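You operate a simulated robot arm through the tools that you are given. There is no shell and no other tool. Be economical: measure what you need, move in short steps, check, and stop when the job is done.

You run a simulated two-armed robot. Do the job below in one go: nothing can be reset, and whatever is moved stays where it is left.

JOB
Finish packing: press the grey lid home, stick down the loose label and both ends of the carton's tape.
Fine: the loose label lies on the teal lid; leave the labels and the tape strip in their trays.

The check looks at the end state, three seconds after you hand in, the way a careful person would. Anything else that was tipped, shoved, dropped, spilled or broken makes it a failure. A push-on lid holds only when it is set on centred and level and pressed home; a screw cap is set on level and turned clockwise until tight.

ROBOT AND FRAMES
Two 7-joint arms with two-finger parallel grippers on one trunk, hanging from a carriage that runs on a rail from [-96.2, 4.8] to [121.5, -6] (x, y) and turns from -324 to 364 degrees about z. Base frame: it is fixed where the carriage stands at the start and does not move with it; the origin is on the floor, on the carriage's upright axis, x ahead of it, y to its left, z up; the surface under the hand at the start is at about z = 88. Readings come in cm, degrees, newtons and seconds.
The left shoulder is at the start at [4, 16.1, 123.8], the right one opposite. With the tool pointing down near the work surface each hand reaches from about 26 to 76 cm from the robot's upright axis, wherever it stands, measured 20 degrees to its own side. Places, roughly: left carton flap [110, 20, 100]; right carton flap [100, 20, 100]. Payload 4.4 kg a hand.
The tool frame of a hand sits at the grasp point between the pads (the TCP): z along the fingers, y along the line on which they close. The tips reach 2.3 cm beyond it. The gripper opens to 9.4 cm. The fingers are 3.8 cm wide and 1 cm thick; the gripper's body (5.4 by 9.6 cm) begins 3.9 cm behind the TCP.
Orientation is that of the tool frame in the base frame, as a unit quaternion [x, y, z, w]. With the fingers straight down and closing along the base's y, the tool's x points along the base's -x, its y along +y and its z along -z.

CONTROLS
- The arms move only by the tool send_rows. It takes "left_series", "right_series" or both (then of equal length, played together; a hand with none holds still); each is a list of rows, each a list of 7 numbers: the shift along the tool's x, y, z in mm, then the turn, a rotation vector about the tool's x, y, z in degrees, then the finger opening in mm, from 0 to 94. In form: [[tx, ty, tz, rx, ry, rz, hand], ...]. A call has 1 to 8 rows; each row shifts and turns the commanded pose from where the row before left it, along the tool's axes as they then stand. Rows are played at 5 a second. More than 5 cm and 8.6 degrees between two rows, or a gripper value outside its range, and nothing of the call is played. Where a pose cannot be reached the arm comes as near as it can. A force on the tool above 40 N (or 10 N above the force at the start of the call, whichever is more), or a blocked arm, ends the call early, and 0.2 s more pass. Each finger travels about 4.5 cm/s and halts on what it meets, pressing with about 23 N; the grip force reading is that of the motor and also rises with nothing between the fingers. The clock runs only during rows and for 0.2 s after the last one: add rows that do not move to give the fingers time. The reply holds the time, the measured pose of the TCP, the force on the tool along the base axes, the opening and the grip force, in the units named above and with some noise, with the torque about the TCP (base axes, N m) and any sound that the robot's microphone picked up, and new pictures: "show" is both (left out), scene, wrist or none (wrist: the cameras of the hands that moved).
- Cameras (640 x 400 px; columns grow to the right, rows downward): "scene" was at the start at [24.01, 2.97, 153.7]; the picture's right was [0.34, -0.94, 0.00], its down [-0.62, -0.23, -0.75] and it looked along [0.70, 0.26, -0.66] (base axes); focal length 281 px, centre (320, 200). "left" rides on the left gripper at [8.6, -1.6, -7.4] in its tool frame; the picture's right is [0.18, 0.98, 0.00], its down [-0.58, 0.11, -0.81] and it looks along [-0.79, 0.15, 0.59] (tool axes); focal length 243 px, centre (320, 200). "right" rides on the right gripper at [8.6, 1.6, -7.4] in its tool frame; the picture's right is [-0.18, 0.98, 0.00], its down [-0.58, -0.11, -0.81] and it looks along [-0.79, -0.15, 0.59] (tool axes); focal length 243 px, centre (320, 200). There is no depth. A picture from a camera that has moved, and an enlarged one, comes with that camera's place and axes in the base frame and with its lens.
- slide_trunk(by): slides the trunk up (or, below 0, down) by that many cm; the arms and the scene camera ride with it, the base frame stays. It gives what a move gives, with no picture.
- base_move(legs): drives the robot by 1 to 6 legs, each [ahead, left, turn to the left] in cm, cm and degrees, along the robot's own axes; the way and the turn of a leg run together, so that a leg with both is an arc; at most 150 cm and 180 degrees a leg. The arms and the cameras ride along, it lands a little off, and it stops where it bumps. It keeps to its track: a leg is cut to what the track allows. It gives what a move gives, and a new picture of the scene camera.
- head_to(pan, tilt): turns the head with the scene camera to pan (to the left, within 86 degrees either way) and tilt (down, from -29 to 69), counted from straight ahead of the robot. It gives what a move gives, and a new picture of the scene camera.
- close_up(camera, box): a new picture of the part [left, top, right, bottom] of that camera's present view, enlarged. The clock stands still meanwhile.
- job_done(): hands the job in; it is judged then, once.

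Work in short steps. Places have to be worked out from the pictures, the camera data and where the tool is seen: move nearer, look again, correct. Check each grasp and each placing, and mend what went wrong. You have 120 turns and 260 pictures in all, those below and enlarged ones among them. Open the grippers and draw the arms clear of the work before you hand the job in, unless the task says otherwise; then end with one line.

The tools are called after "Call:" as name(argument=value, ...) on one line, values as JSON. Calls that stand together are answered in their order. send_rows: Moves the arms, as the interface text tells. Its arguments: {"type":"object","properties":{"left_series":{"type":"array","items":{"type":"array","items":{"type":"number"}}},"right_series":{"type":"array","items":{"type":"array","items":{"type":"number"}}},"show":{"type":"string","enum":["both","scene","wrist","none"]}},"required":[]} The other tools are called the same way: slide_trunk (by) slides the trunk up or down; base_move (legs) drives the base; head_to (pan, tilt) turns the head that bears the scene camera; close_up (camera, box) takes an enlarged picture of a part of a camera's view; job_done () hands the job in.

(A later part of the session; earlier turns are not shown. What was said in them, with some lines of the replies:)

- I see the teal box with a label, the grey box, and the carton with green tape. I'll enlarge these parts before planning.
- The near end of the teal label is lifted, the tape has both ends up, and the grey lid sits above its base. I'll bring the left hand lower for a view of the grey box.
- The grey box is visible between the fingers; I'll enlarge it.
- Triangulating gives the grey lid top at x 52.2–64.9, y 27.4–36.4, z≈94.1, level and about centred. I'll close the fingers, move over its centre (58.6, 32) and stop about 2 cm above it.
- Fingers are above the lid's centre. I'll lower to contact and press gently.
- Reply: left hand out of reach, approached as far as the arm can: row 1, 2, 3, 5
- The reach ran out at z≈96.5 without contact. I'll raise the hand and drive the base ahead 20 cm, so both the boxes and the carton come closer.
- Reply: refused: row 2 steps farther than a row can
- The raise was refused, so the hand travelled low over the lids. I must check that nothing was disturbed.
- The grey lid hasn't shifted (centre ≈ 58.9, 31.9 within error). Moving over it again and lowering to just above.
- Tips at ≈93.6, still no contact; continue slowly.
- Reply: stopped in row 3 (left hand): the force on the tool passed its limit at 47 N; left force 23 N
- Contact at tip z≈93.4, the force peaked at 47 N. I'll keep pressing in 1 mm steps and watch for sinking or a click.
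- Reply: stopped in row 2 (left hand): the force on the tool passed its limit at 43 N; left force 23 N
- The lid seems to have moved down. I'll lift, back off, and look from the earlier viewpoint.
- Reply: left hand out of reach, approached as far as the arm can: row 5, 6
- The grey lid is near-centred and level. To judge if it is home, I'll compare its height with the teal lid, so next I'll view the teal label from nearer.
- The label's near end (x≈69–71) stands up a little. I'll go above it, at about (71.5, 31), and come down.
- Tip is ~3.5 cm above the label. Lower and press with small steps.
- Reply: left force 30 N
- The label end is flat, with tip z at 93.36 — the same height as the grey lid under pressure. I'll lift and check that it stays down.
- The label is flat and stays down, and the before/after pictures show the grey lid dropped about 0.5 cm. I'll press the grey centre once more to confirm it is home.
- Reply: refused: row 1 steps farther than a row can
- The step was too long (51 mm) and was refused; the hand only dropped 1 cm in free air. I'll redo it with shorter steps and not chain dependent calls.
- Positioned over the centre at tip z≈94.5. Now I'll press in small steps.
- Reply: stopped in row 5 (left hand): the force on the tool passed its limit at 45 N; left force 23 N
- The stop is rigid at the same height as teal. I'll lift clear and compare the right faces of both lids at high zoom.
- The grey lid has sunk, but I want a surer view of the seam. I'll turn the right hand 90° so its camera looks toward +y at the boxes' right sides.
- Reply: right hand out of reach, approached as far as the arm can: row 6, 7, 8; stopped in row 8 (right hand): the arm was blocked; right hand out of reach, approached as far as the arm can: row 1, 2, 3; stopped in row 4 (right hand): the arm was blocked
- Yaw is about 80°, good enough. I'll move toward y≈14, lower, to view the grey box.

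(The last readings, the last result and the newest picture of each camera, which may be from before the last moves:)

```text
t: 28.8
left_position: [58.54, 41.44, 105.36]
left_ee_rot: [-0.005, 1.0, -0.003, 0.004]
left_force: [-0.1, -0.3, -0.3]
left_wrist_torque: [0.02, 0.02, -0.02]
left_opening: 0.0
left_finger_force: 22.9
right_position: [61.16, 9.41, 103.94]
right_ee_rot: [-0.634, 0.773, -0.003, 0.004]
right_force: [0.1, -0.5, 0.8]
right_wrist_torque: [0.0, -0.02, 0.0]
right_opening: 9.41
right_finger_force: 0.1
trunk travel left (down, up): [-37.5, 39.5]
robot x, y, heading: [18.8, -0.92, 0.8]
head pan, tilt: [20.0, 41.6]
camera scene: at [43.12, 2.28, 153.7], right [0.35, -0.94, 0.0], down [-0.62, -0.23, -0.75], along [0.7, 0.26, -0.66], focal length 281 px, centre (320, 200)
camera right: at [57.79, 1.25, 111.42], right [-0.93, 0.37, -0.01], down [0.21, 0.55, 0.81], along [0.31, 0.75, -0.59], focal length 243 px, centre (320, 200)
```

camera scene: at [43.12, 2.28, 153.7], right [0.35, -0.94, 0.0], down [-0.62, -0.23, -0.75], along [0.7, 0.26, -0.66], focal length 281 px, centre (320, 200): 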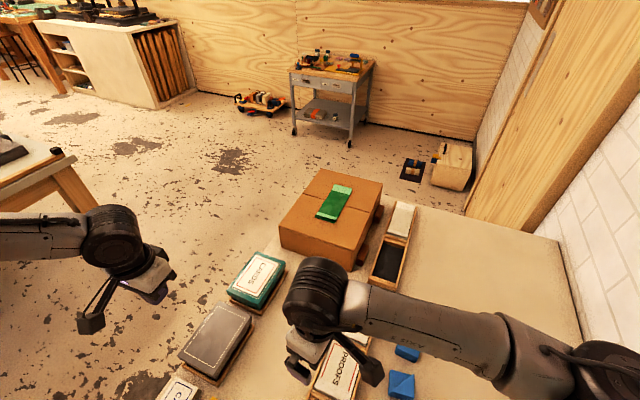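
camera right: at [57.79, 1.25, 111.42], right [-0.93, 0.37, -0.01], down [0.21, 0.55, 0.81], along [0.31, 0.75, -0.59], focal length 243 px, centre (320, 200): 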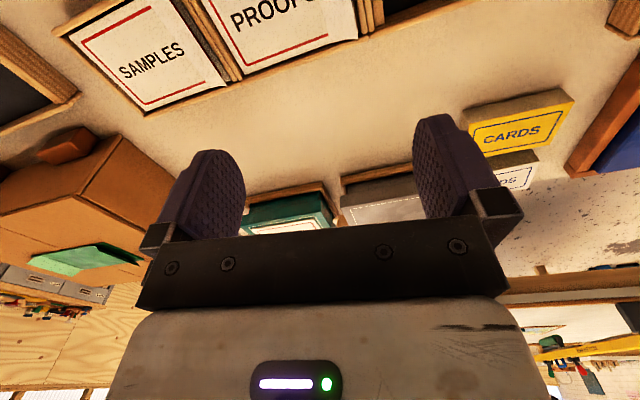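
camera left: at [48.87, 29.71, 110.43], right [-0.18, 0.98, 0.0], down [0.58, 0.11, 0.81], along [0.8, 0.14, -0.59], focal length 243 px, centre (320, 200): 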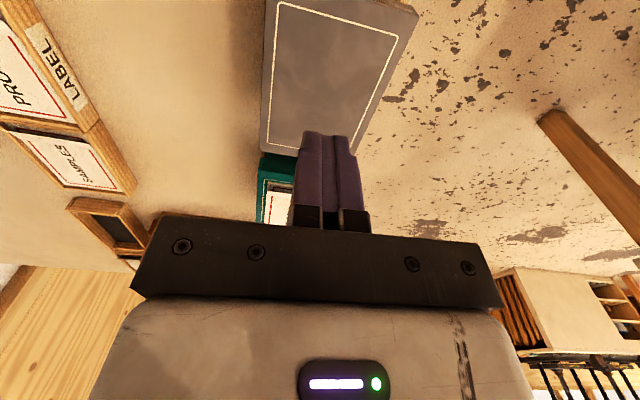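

Both box sides are in view between the fingers; enlarging.

Call:
close_up(camera="right", box=[235, 160, 435, 240])

```text
3.20 times, centred on (335, 200) of right
camera zoom: at [57.79, 1.25, 111.42], right [-0.93, 0.37, -0.01], down [0.21, 0.55, 0.81], along [0.31, 0.75, -0.59], focal length 776 px, centre (272, 200)
```

zoom: 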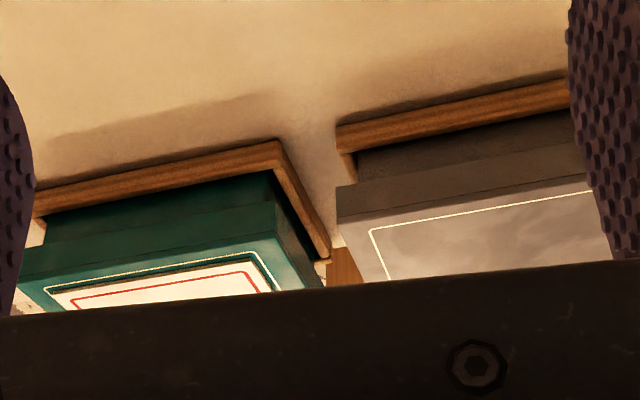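

The seam bands look alike on both boxes; one tighter zoom on each to measure the base band against the lid face.

Call:
close_up(camera="right", box=[335, 175, 415, 225])

Call:
close_up(camera="right", box=[245, 195, 325, 245])

```text
8.00 times, centred on (375, 200) of right
camera zoom: at [57.79, 1.25, 111.42], right [-0.93, 0.37, -0.01], down [0.21, 0.55, 0.81], along [0.31, 0.75, -0.59], focal length 1941 px, centre (-120, 200)
```

zoom: 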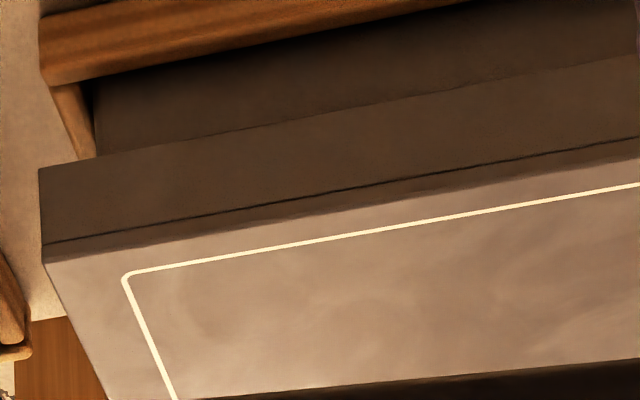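

```text
8.00 times, centred on (285, 220) of right
camera zoom: at [57.79, 1.25, 111.42], right [-0.93, 0.37, -0.01], down [0.21, 0.55, 0.81], along [0.31, 0.75, -0.59], focal length 1941 px, centre (600, 40)
```

zoom: 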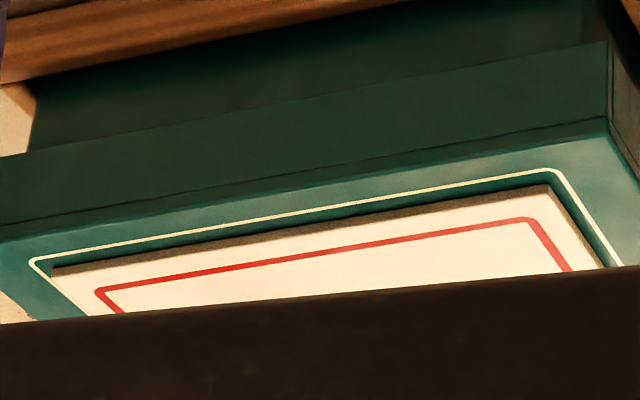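

The seams match on both boxes, so the grey lid is home. I'll raise and retract both hands before driving to the carton.

Call:
send_rows(right_series=[[0, 0, -40, 0, 0, 0, 94], [0, 0, -40, 0, 0, 0, 94], [0, 0, -40, 0, 0, 0, 94], [30, 0, -30, 0, 0, 0, 94], [40, 0, -20, 0, 0, 0, 94], [40, 0, 0, 0, 0, 0, 94], [40, 0, 0, 0, 0, 0, 94], [0, 0, 0, 0, 0, 0, 94]], left_series=[[0, 0, -40, 0, 0, 0, 0], [0, 0, -40, 0, 0, 0, 0], [0, 0, -40, 0, 0, 0, 0], [0, 0, -30, 0, 0, 0, 0], [0, 0, 0, 0, 0, 0, 0], [0, 0, 0, 0, 0, 0, 0], [0, 0, 0, 0, 0, 0, 0], [0, 0, 0, 0, 0, 0, 0]], show="scene")

```text
t: 30.6
left_position: [58.38, 41.78, 120.51]
left_ee_rot: [-0.005, 1.0, -0.002, 0.005]
left_force: [-0.1, 1.3, -0.1]
left_wrist_torque: [0.01, 0.02, 0.0]
left_opening: 0.01
left_finger_force: 22.8
right_position: [57.73, -5.33, 120.9]
right_ee_rot: [-0.635, 0.773, -0.003, 0.004]
right_force: [0.2, 0.7, -0.5]
right_wrist_torque: [0.03, 0.03, -0.01]
right_opening: 9.41
right_finger_force: 0.1
trunk travel left (down, up): [-37.5, 39.5]
robot x, y, heading: [19.0, -0.86, 0.5]
head pan, tilt: [20.0, 41.6]
camera scene: at [43.13, 2.33, 153.7], right [0.35, -0.94, 0.0], down [-0.62, -0.23, -0.75], along [0.7, 0.26, -0.66], focal length 281 px, centre (320, 200)
```

scene: 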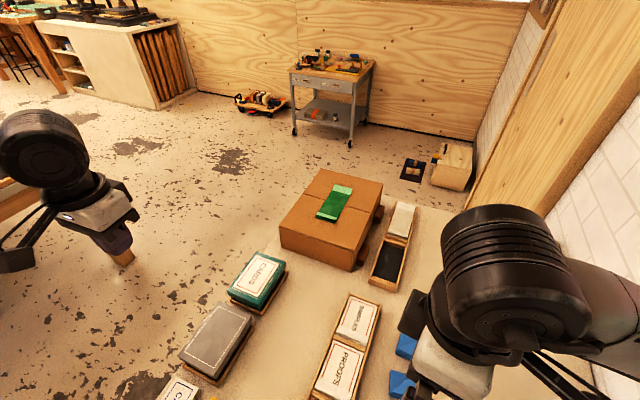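

Both hands are at z≈120 and clear. Driving ahead 30 cm.

Call:
base_move(legs=[[30, 0, 0]])

Call:
close_up(camera="scene", box=[220, 170, 380, 310])

```text
t: 32.6
left_position: [87.79, 40.25, 120.36]
left_ee_rot: [-0.004, 1.0, -0.002, 0.005]
left_force: [0.4, 0.2, -0.2]
left_wrist_torque: [0.02, -0.02, 0.0]
left_opening: 0.0
left_finger_force: 22.6
right_position: [87.25, -6.85, 121.05]
right_ee_rot: [-0.635, 0.772, -0.003, 0.006]
right_force: [0.1, -0.4, 0.7]
right_wrist_torque: [-0.02, 0.0, 0.03]
right_opening: 9.43
right_finger_force: 0.0
trunk travel left (down, up): [-37.5, 39.5]
robot x, y, heading: [48.56, -2.15, 0.7]
head pan, tilt: [20.0, 41.6]
camera scene: at [72.55, 0.87, 153.71], right [0.35, -0.94, 0.0], down [-0.62, -0.23, -0.75], along [0.7, 0.26, -0.66], focal length 281 px, centre (320, 200)
```

scene: 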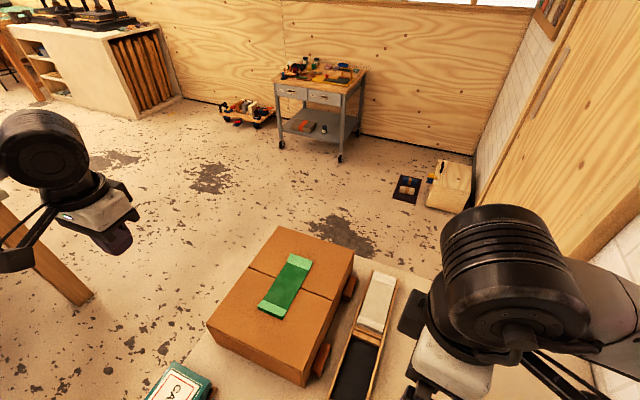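

```text
2.86 times, centred on (300, 240) of scene
camera zoom: at [72.55, 0.87, 153.71], right [0.35, -0.94, 0.0], down [-0.62, -0.23, -0.75], along [0.7, 0.26, -0.66], focal length 804 px, centre (377, 86)
```

zoom: 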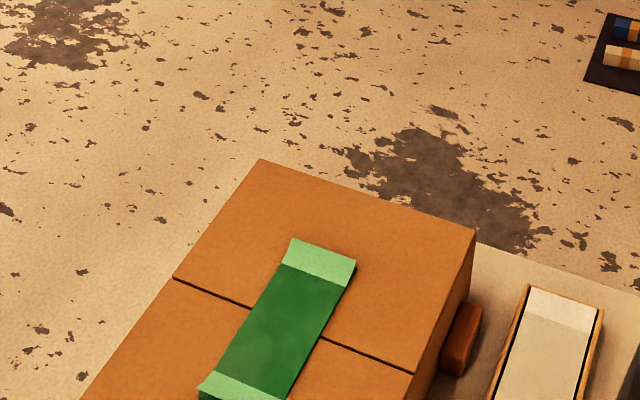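

The carton top is around z≈98, with tape from x≈96.5 to 110 at y≈20. I'll move the left hand above the near side of the tape for a wrist view.

Call:
send_rows(left_series=[[0, -45, 0, 0, 0, 0, 94], [0, -45, 0, 0, 0, 0, 94], [0, -45, 0, 0, 0, 0, 94], [0, -45, 0, 0, 0, 0, 94], [0, -22, 40, 0, 0, 0, 94], [20, 0, 30, 0, 0, 0, 94], [0, 0, 0, 0, 0, 0, 94]], show="both")

Call:
close_up(camera="left", box=[220, 100, 420, 225])

```text
t: 34.2
left_position: [86.13, 20.24, 113.7]
left_ee_rot: [-0.005, 1.0, -0.003, 0.004]
left_force: [0.0, 0.8, -0.1]
left_wrist_torque: [-0.03, 0.0, 0.01]
left_opening: 9.4
left_finger_force: 0.0
right_position: [87.23, -6.78, 121.0]
right_ee_rot: [-0.636, 0.772, -0.004, 0.005]
right_force: [0.2, -0.1, -0.9]
right_wrist_torque: [-0.01, 0.01, -0.02]
right_opening: 9.41
right_finger_force: 0.0
trunk travel left (down, up): [-37.5, 39.5]
robot x, y, heading: [48.53, -2.33, 0.6]
head pan, tilt: [20.0, 41.6]
camera scene: at [72.53, 0.87, 153.7], right [0.35, -0.94, 0.0], down [-0.62, -0.23, -0.75], along [0.7, 0.26, -0.66], focal length 281 px, centre (320, 200)
camera left: at [77.55, 18.56, 121.06], right [-0.19, 0.98, -0.01], down [0.57, 0.12, 0.81], along [0.8, 0.15, -0.59], focal length 243 px, centre (320, 200)
```

scene: 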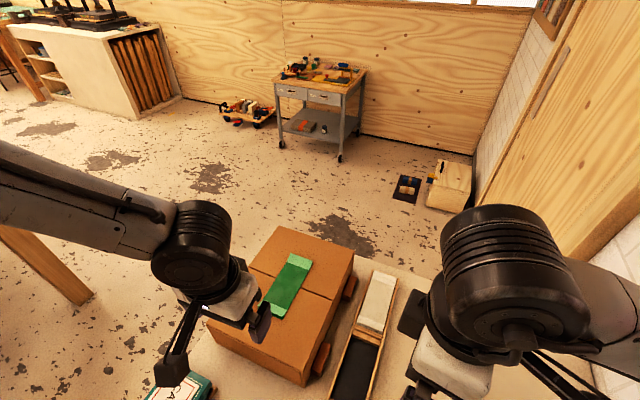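
left: 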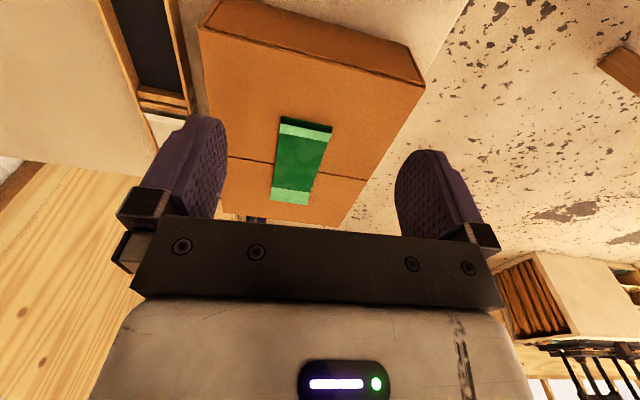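

```text
3.20 times, centred on (320, 162) of left
camera zoom: at [77.55, 18.56, 121.06], right [-0.19, 0.98, -0.01], down [0.57, 0.12, 0.81], along [0.8, 0.15, -0.59], focal length 776 px, centre (320, 320)
```

zoom: 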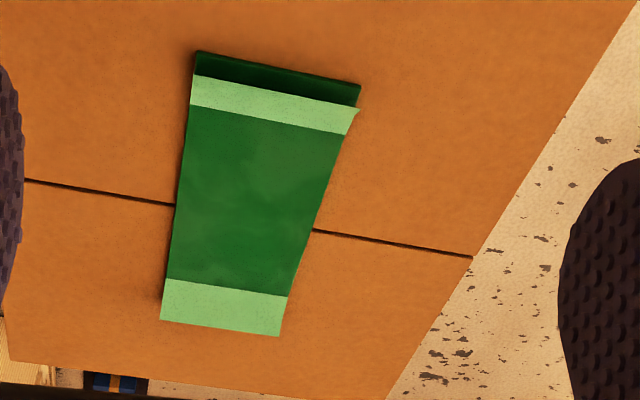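

The carton top is at z≈97.3; tape near end x≈95–97, far end x≈107–110.6, y≈20, about 5 cm wide. I'll drive 12 cm closer for reach.

Call:
base_move(legs=[[12, 0, 0]])

```text
t: 35.5
left_position: [98.21, 19.61, 113.71]
left_ee_rot: [-0.005, 1.0, -0.003, 0.005]
left_force: [1.2, -0.7, 0.9]
left_wrist_torque: [-0.03, 0.03, 0.01]
left_opening: 9.38
left_finger_force: 0.0
right_position: [99.37, -7.46, 121.06]
right_ee_rot: [-0.636, 0.772, -0.004, 0.005]
right_force: [0.3, 0.0, -0.7]
right_wrist_torque: [0.0, 0.0, -0.03]
right_opening: 9.41
right_finger_force: 0.2
trunk travel left (down, up): [-37.5, 39.5]
robot x, y, heading: [60.24, -3.22, 1.2]
head pan, tilt: [20.0, 41.6]
camera scene: at [84.56, 0.32, 153.72], right [0.36, -0.93, 0.0], down [-0.62, -0.24, -0.75], along [0.7, 0.27, -0.66], focal length 281 px, centre (320, 200)
```

scene: 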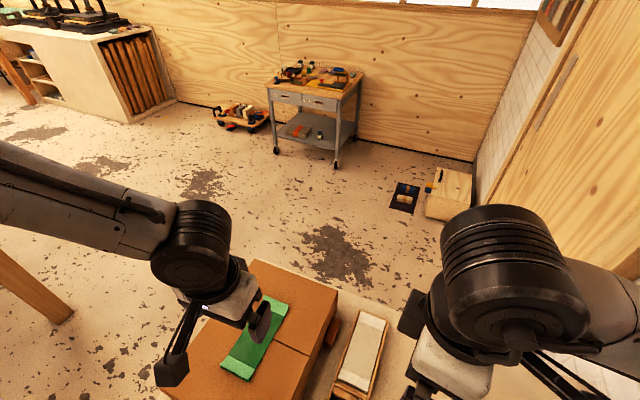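

Now I'll close the fingers and go above the far tape end (108.5, 19.7), tip about 4 cm over it.

Call:
send_rows(left_series=[[-35, 0, 0, 0, 0, 0, 40], [-35, 0, 0, 0, 0, 0, 0], [-33, 0, 30, 0, 0, 0, 0], [0, 0, 45, 0, 0, 0, 0], [0, 0, 20, 0, 0, 0, 0], [0, 0, 0, 0, 0, 0, 0]], show="both")

Call:
close_up(camera="scene", box=[180, 250, 340, 390])

```text
t: 36.9
left_position: [108.66, 19.36, 104.17]
left_ee_rot: [-0.005, 1.0, -0.003, 0.006]
left_force: [0.1, -0.1, 0.0]
left_wrist_torque: [-0.02, 0.02, 0.02]
left_opening: 0.0
left_finger_force: 23.3
right_position: [99.16, -7.43, 120.9]
right_ee_rot: [-0.636, 0.772, -0.003, 0.005]
right_force: [0.9, 0.7, -0.3]
right_wrist_torque: [0.01, 0.0, -0.02]
right_opening: 9.4
right_finger_force: 0.1
trunk travel left (down, up): [-37.5, 39.5]
robot x, y, heading: [60.53, -3.16, 0.9]
head pan, tilt: [20.0, 41.6]
camera scene: at [84.5, 0.33, 153.7], right [0.36, -0.93, 0.0], down [-0.62, -0.24, -0.75], along [0.7, 0.27, -0.66], focal length 281 px, centre (320, 200)
camera left: at [100.04, 17.84, 111.55], right [-0.2, 0.98, -0.01], down [0.57, 0.12, 0.81], along [0.8, 0.15, -0.58], focal length 243 px, centre (320, 200)
```

scene: 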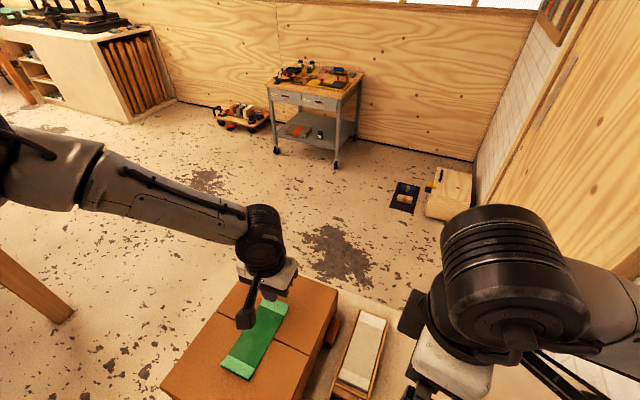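
left: 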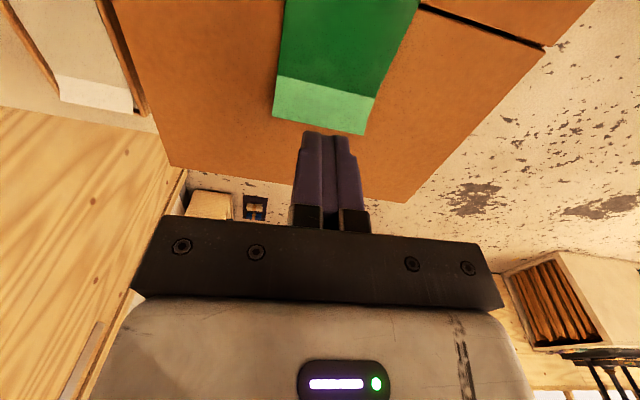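

```text
2.86 times, centred on (260, 320) of scene
camera zoom: at [84.5, 0.33, 153.7], right [0.36, -0.93, 0.0], down [-0.62, -0.24, -0.75], along [0.7, 0.27, -0.66], focal length 804 px, centre (491, -143)
```

zoom: 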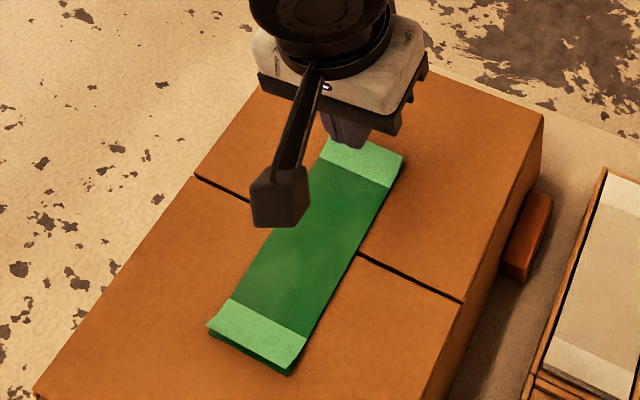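

The fingers are over the light end band (x 107.5–110.3). Lowering to press.

Call:
send_rows(left_series=[[0, 2, 25, 0, 0, 0, 0], [0, 0, 10, 0, 0, 0, 0], [0, 0, 5, 0, 0, 0, 0], [0, 0, 4, 0, 0, 0, 0], [0, 0, 3, 0, 0, 0, 0], [0, 0, 2, 0, 0, 0, 0], [0, 0, 2, 0, 0, 0, 0]], show="none")

```text
t: 38.2
left_position: [108.66, 19.97, 99.95]
left_ee_rot: [-0.005, 1.0, -0.004, 0.006]
left_force: [-8.1, 3.5, 22.2]
left_wrist_torque: [0.07, 0.5, -0.15]
left_opening: 0.0
left_finger_force: 23.1
right_position: [99.12, -7.26, 120.93]
right_ee_rot: [-0.636, 0.772, -0.003, 0.004]
right_force: [0.4, 0.0, -0.1]
right_wrist_torque: [-0.04, -0.02, 0.0]
right_opening: 9.42
right_finger_force: 0.1
trunk travel left (down, up): [-37.5, 39.5]
robot x, y, heading: [60.43, -2.82, 0.7]
head pan, tilt: [20.0, 41.6]
stopped in row 6 (left hand): the force on the tool passed its limit at 44 N (the readings are from after the stop); the commanded pose is now the measured one
```

Pressed with a firm contact (44 N peak). Lift and back off in x to check.

Call:
send_rows(left_series=[[0, 0, -30, 0, 0, 0, 0], [30, 0, -25, 0, 0, 0, 0], [45, 0, 0, 0, 0, 0, 0], [45, 0, 0, 0, 0, 0, 0], [15, 0, 0, 0, 0, 0, 0], [0, 0, 0, 0, 0, 0, 0]], show="wrist")

Call:
close_up(camera="scene", box=[180, 250, 340, 390])

```text
t: 39.6
left_position: [94.91, 19.81, 105.31]
left_ee_rot: [-0.006, 1.0, -0.003, 0.007]
left_force: [0.9, -0.1, -0.9]
left_wrist_torque: [0.03, 0.05, 0.0]
left_opening: 0.0
left_finger_force: 23.0
right_position: [99.14, -7.34, 121.01]
right_ee_rot: [-0.636, 0.772, -0.003, 0.005]
right_force: [-0.5, 1.1, -0.8]
right_wrist_torque: [0.0, 0.02, 0.02]
right_opening: 9.38
right_finger_force: 0.0
trunk travel left (down, up): [-37.5, 39.5]
robot x, y, heading: [60.58, -2.79, 1.1]
head pan, tilt: [20.0, 41.6]
camera left: at [86.23, 18.04, 112.61], right [-0.19, 0.98, -0.01], down [0.57, 0.12, 0.81], along [0.8, 0.15, -0.58], focal length 243 px, centre (320, 200)
```

left: 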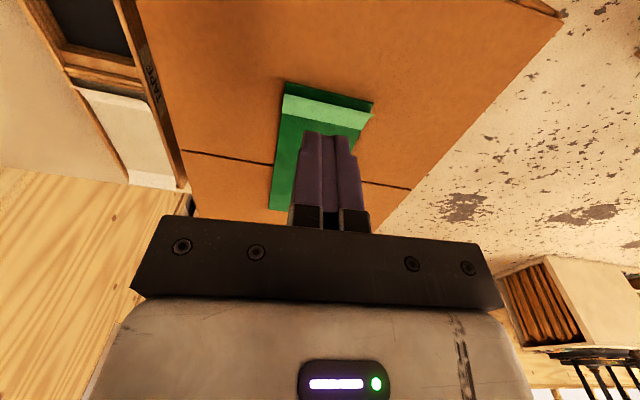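

```text
2.86 times, centred on (260, 320) of scene
camera zoom: at [84.48, 0.33, 153.7], right [0.36, -0.93, 0.0], down [-0.62, -0.24, -0.75], along [0.7, 0.27, -0.66], focal length 804 px, centre (491, -143)
```

zoom: 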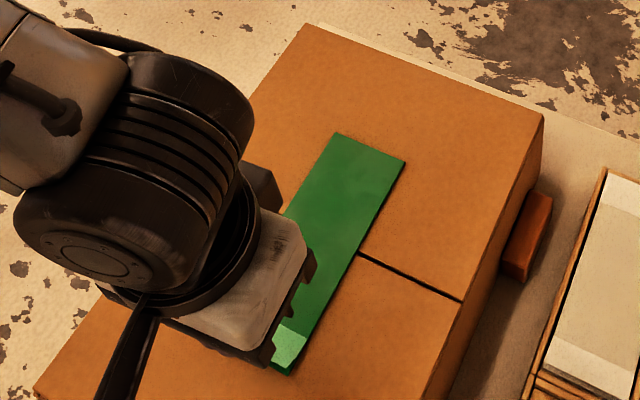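

The far end is flat and stuck. The near band lies at x≈95–97, y≈20.1, so I'll press at (96.4, 20.1).

Call:
send_rows(left_series=[[-15, 2, 20, 0, 0, 0, 0], [0, 0, 18, 0, 0, 0, 0], [0, 0, 8, 0, 0, 0, 0], [0, 0, 4, 0, 0, 0, 0], [0, 0, 3, 0, 0, 0, 0], [0, 0, 3, 0, 0, 0, 0], [0, 0, 2, 0, 0, 0, 0], [0, 0, 2, 0, 0, 0, 0]], show="none")

```text
t: 41.0
left_position: [96.59, 19.84, 99.94]
left_ee_rot: [-0.004, 1.0, -0.004, 0.007]
left_force: [-6.0, 2.6, 29.9]
left_wrist_torque: [0.09, 0.48, 0.08]
left_opening: 0.0
left_finger_force: 23.0
right_position: [99.21, -7.2, 121.16]
right_ee_rot: [-0.636, 0.771, -0.002, 0.005]
right_force: [0.0, -0.1, -0.7]
right_wrist_torque: [0.0, 0.0, 0.0]
right_opening: 9.38
right_finger_force: 0.0
trunk travel left (down, up): [-37.5, 39.5]
robot x, y, heading: [60.55, -2.97, 1.0]
head pan, tilt: [20.0, 41.6]
stopped in row 7 (left hand): the force on the tool passed its limit at 47 N (the readings are from after the stop); the commanded pose is now the measured one
```

Pressed firmly. Lift, swing to +y and up, open the gripper, and check.

Call:
send_rows(left_series=[[0, 0, -35, 0, 0, 0, 0], [0, 0, -45, 0, 0, 0, 0], [0, 0, -45, 0, 0, 0, 0], [0, 45, -20, 0, 0, 0, 0], [0, 45, 0, 0, 0, 0, 94], [0, 45, 0, 0, 0, 0, 94], [0, 45, 0, 0, 0, 0, 94], [0, 0, 0, 0, 0, 0, 94]], show="scene")

Call:
close_up(camera="scene", box=[180, 250, 340, 390])

```text
t: 42.8
left_position: [96.06, 37.82, 113.93]
left_ee_rot: [-0.005, 1.0, -0.005, 0.007]
left_force: [-0.8, 0.8, -0.6]
left_wrist_torque: [-0.02, -0.01, -0.02]
left_opening: 8.69
left_finger_force: 0.0
right_position: [99.22, -7.3, 121.02]
right_ee_rot: [-0.636, 0.772, -0.003, 0.005]
right_force: [-0.6, 0.8, 0.1]
right_wrist_torque: [0.0, 0.03, 0.0]
right_opening: 9.39
right_finger_force: 0.1
trunk travel left (down, up): [-37.5, 39.5]
robot x, y, heading: [60.34, -2.97, 0.9]
head pan, tilt: [20.0, 41.6]
camera scene: at [84.49, 0.33, 153.7], right [0.36, -0.93, 0.0], down [-0.62, -0.24, -0.75], along [0.7, 0.27, -0.66], focal length 281 px, centre (320, 200)
```

scene: 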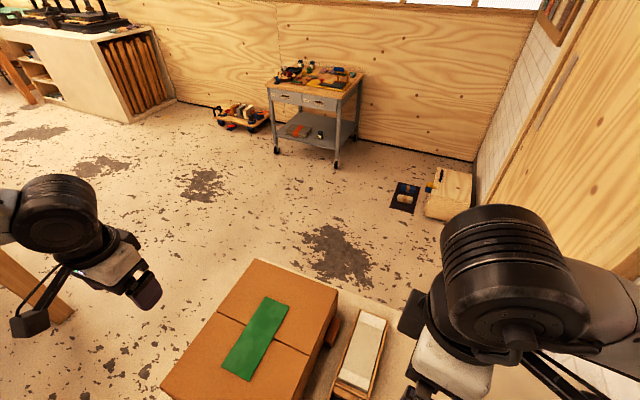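

```text
2.86 times, centred on (260, 320) of scene
camera zoom: at [84.49, 0.33, 153.7], right [0.36, -0.93, 0.0], down [-0.62, -0.24, -0.75], along [0.7, 0.27, -0.66], focal length 804 px, centre (491, -143)
```

zoom: 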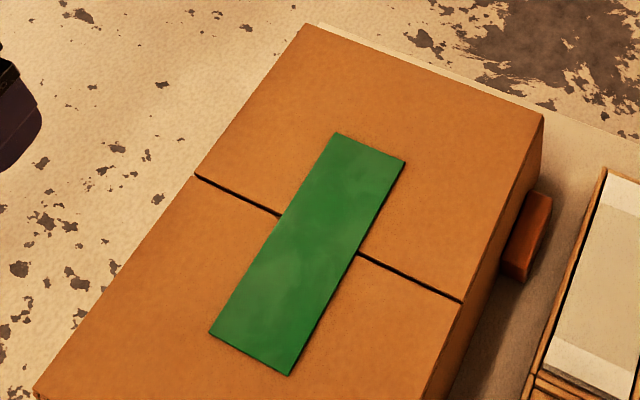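

Both tape ends are flat. Last, I'll drive back (both hands high) to confirm the label and grey lid still hold.

Call:
send_rows(left_series=[[0, 0, -40, 0, 0, 0, 94], [0, 0, -40, 0, 0, 0, 94], [0, 0, 0, 0, 0, 0, 94]], show="none")

Call:
base_move(legs=[[-42, 0, 0]])

Call:
close_up(camera="scene", box=[160, 230, 300, 400])

```text
t: 43.6
left_position: [96.08, 37.79, 122.01]
left_ee_rot: [-0.004, 1.0, -0.005, 0.007]
left_force: [0.5, -0.6, -0.5]
left_wrist_torque: [-0.03, -0.01, 0.0]
left_opening: 9.4
left_finger_force: 0.0
right_position: [99.21, -7.41, 121.13]
right_ee_rot: [-0.636, 0.772, -0.003, 0.004]
right_force: [0.0, -0.7, 0.5]
right_wrist_torque: [-0.01, 0.02, 0.01]
right_opening: 9.41
right_finger_force: 0.0
trunk travel left (down, up): [-37.5, 39.5]
robot x, y, heading: [60.84, -3.28, 0.8]
head pan, tilt: [20.0, 41.6]
```

```text
t: 46.2
left_position: [54.08, 40.1, 121.94]
left_ee_rot: [-0.007, 1.0, -0.005, 0.007]
left_force: [-0.5, -0.2, 0.1]
left_wrist_torque: [-0.03, 0.01, -0.02]
left_opening: 9.39
left_finger_force: 0.0
right_position: [57.51, -5.01, 120.98]
right_ee_rot: [-0.638, 0.77, -0.003, 0.004]
right_force: [0.6, 0.1, -0.7]
right_wrist_torque: [-0.01, -0.03, -0.01]
right_opening: 9.39
right_finger_force: 0.1
trunk travel left (down, up): [-37.5, 39.5]
robot x, y, heading: [19.15, -1.2, 0.9]
head pan, tilt: [20.0, 41.6]
camera scene: at [42.88, 2.53, 153.69], right [0.36, -0.93, 0.0], down [-0.62, -0.24, -0.75], along [0.7, 0.27, -0.66], focal length 281 px, centre (320, 200)
```

scene: 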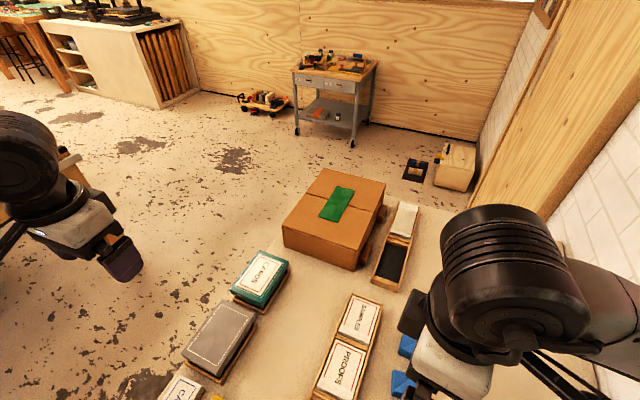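

```text
2.35 times, centred on (230, 315) of scene
camera zoom: at [42.88, 2.53, 153.69], right [0.36, -0.93, 0.0], down [-0.62, -0.24, -0.75], along [0.7, 0.27, -0.66], focal length 662 px, centre (532, -71)
```

zoom: 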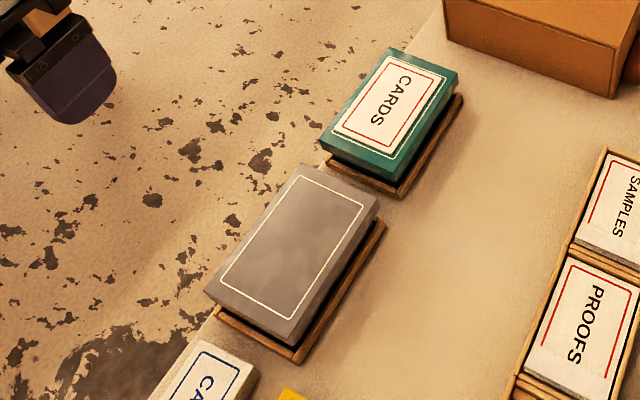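

The label and lid hold, the tape is flat, and both arms are clear with open grippers. Handing in.

Call:
job_done()

```text
The job is handed in.
```

The grey lid is pressed home, the label on the teal lid is stuck down, and both ends of the carton's tape are stuck down; both grippers are open, the arms are clear, and the job is handed in.
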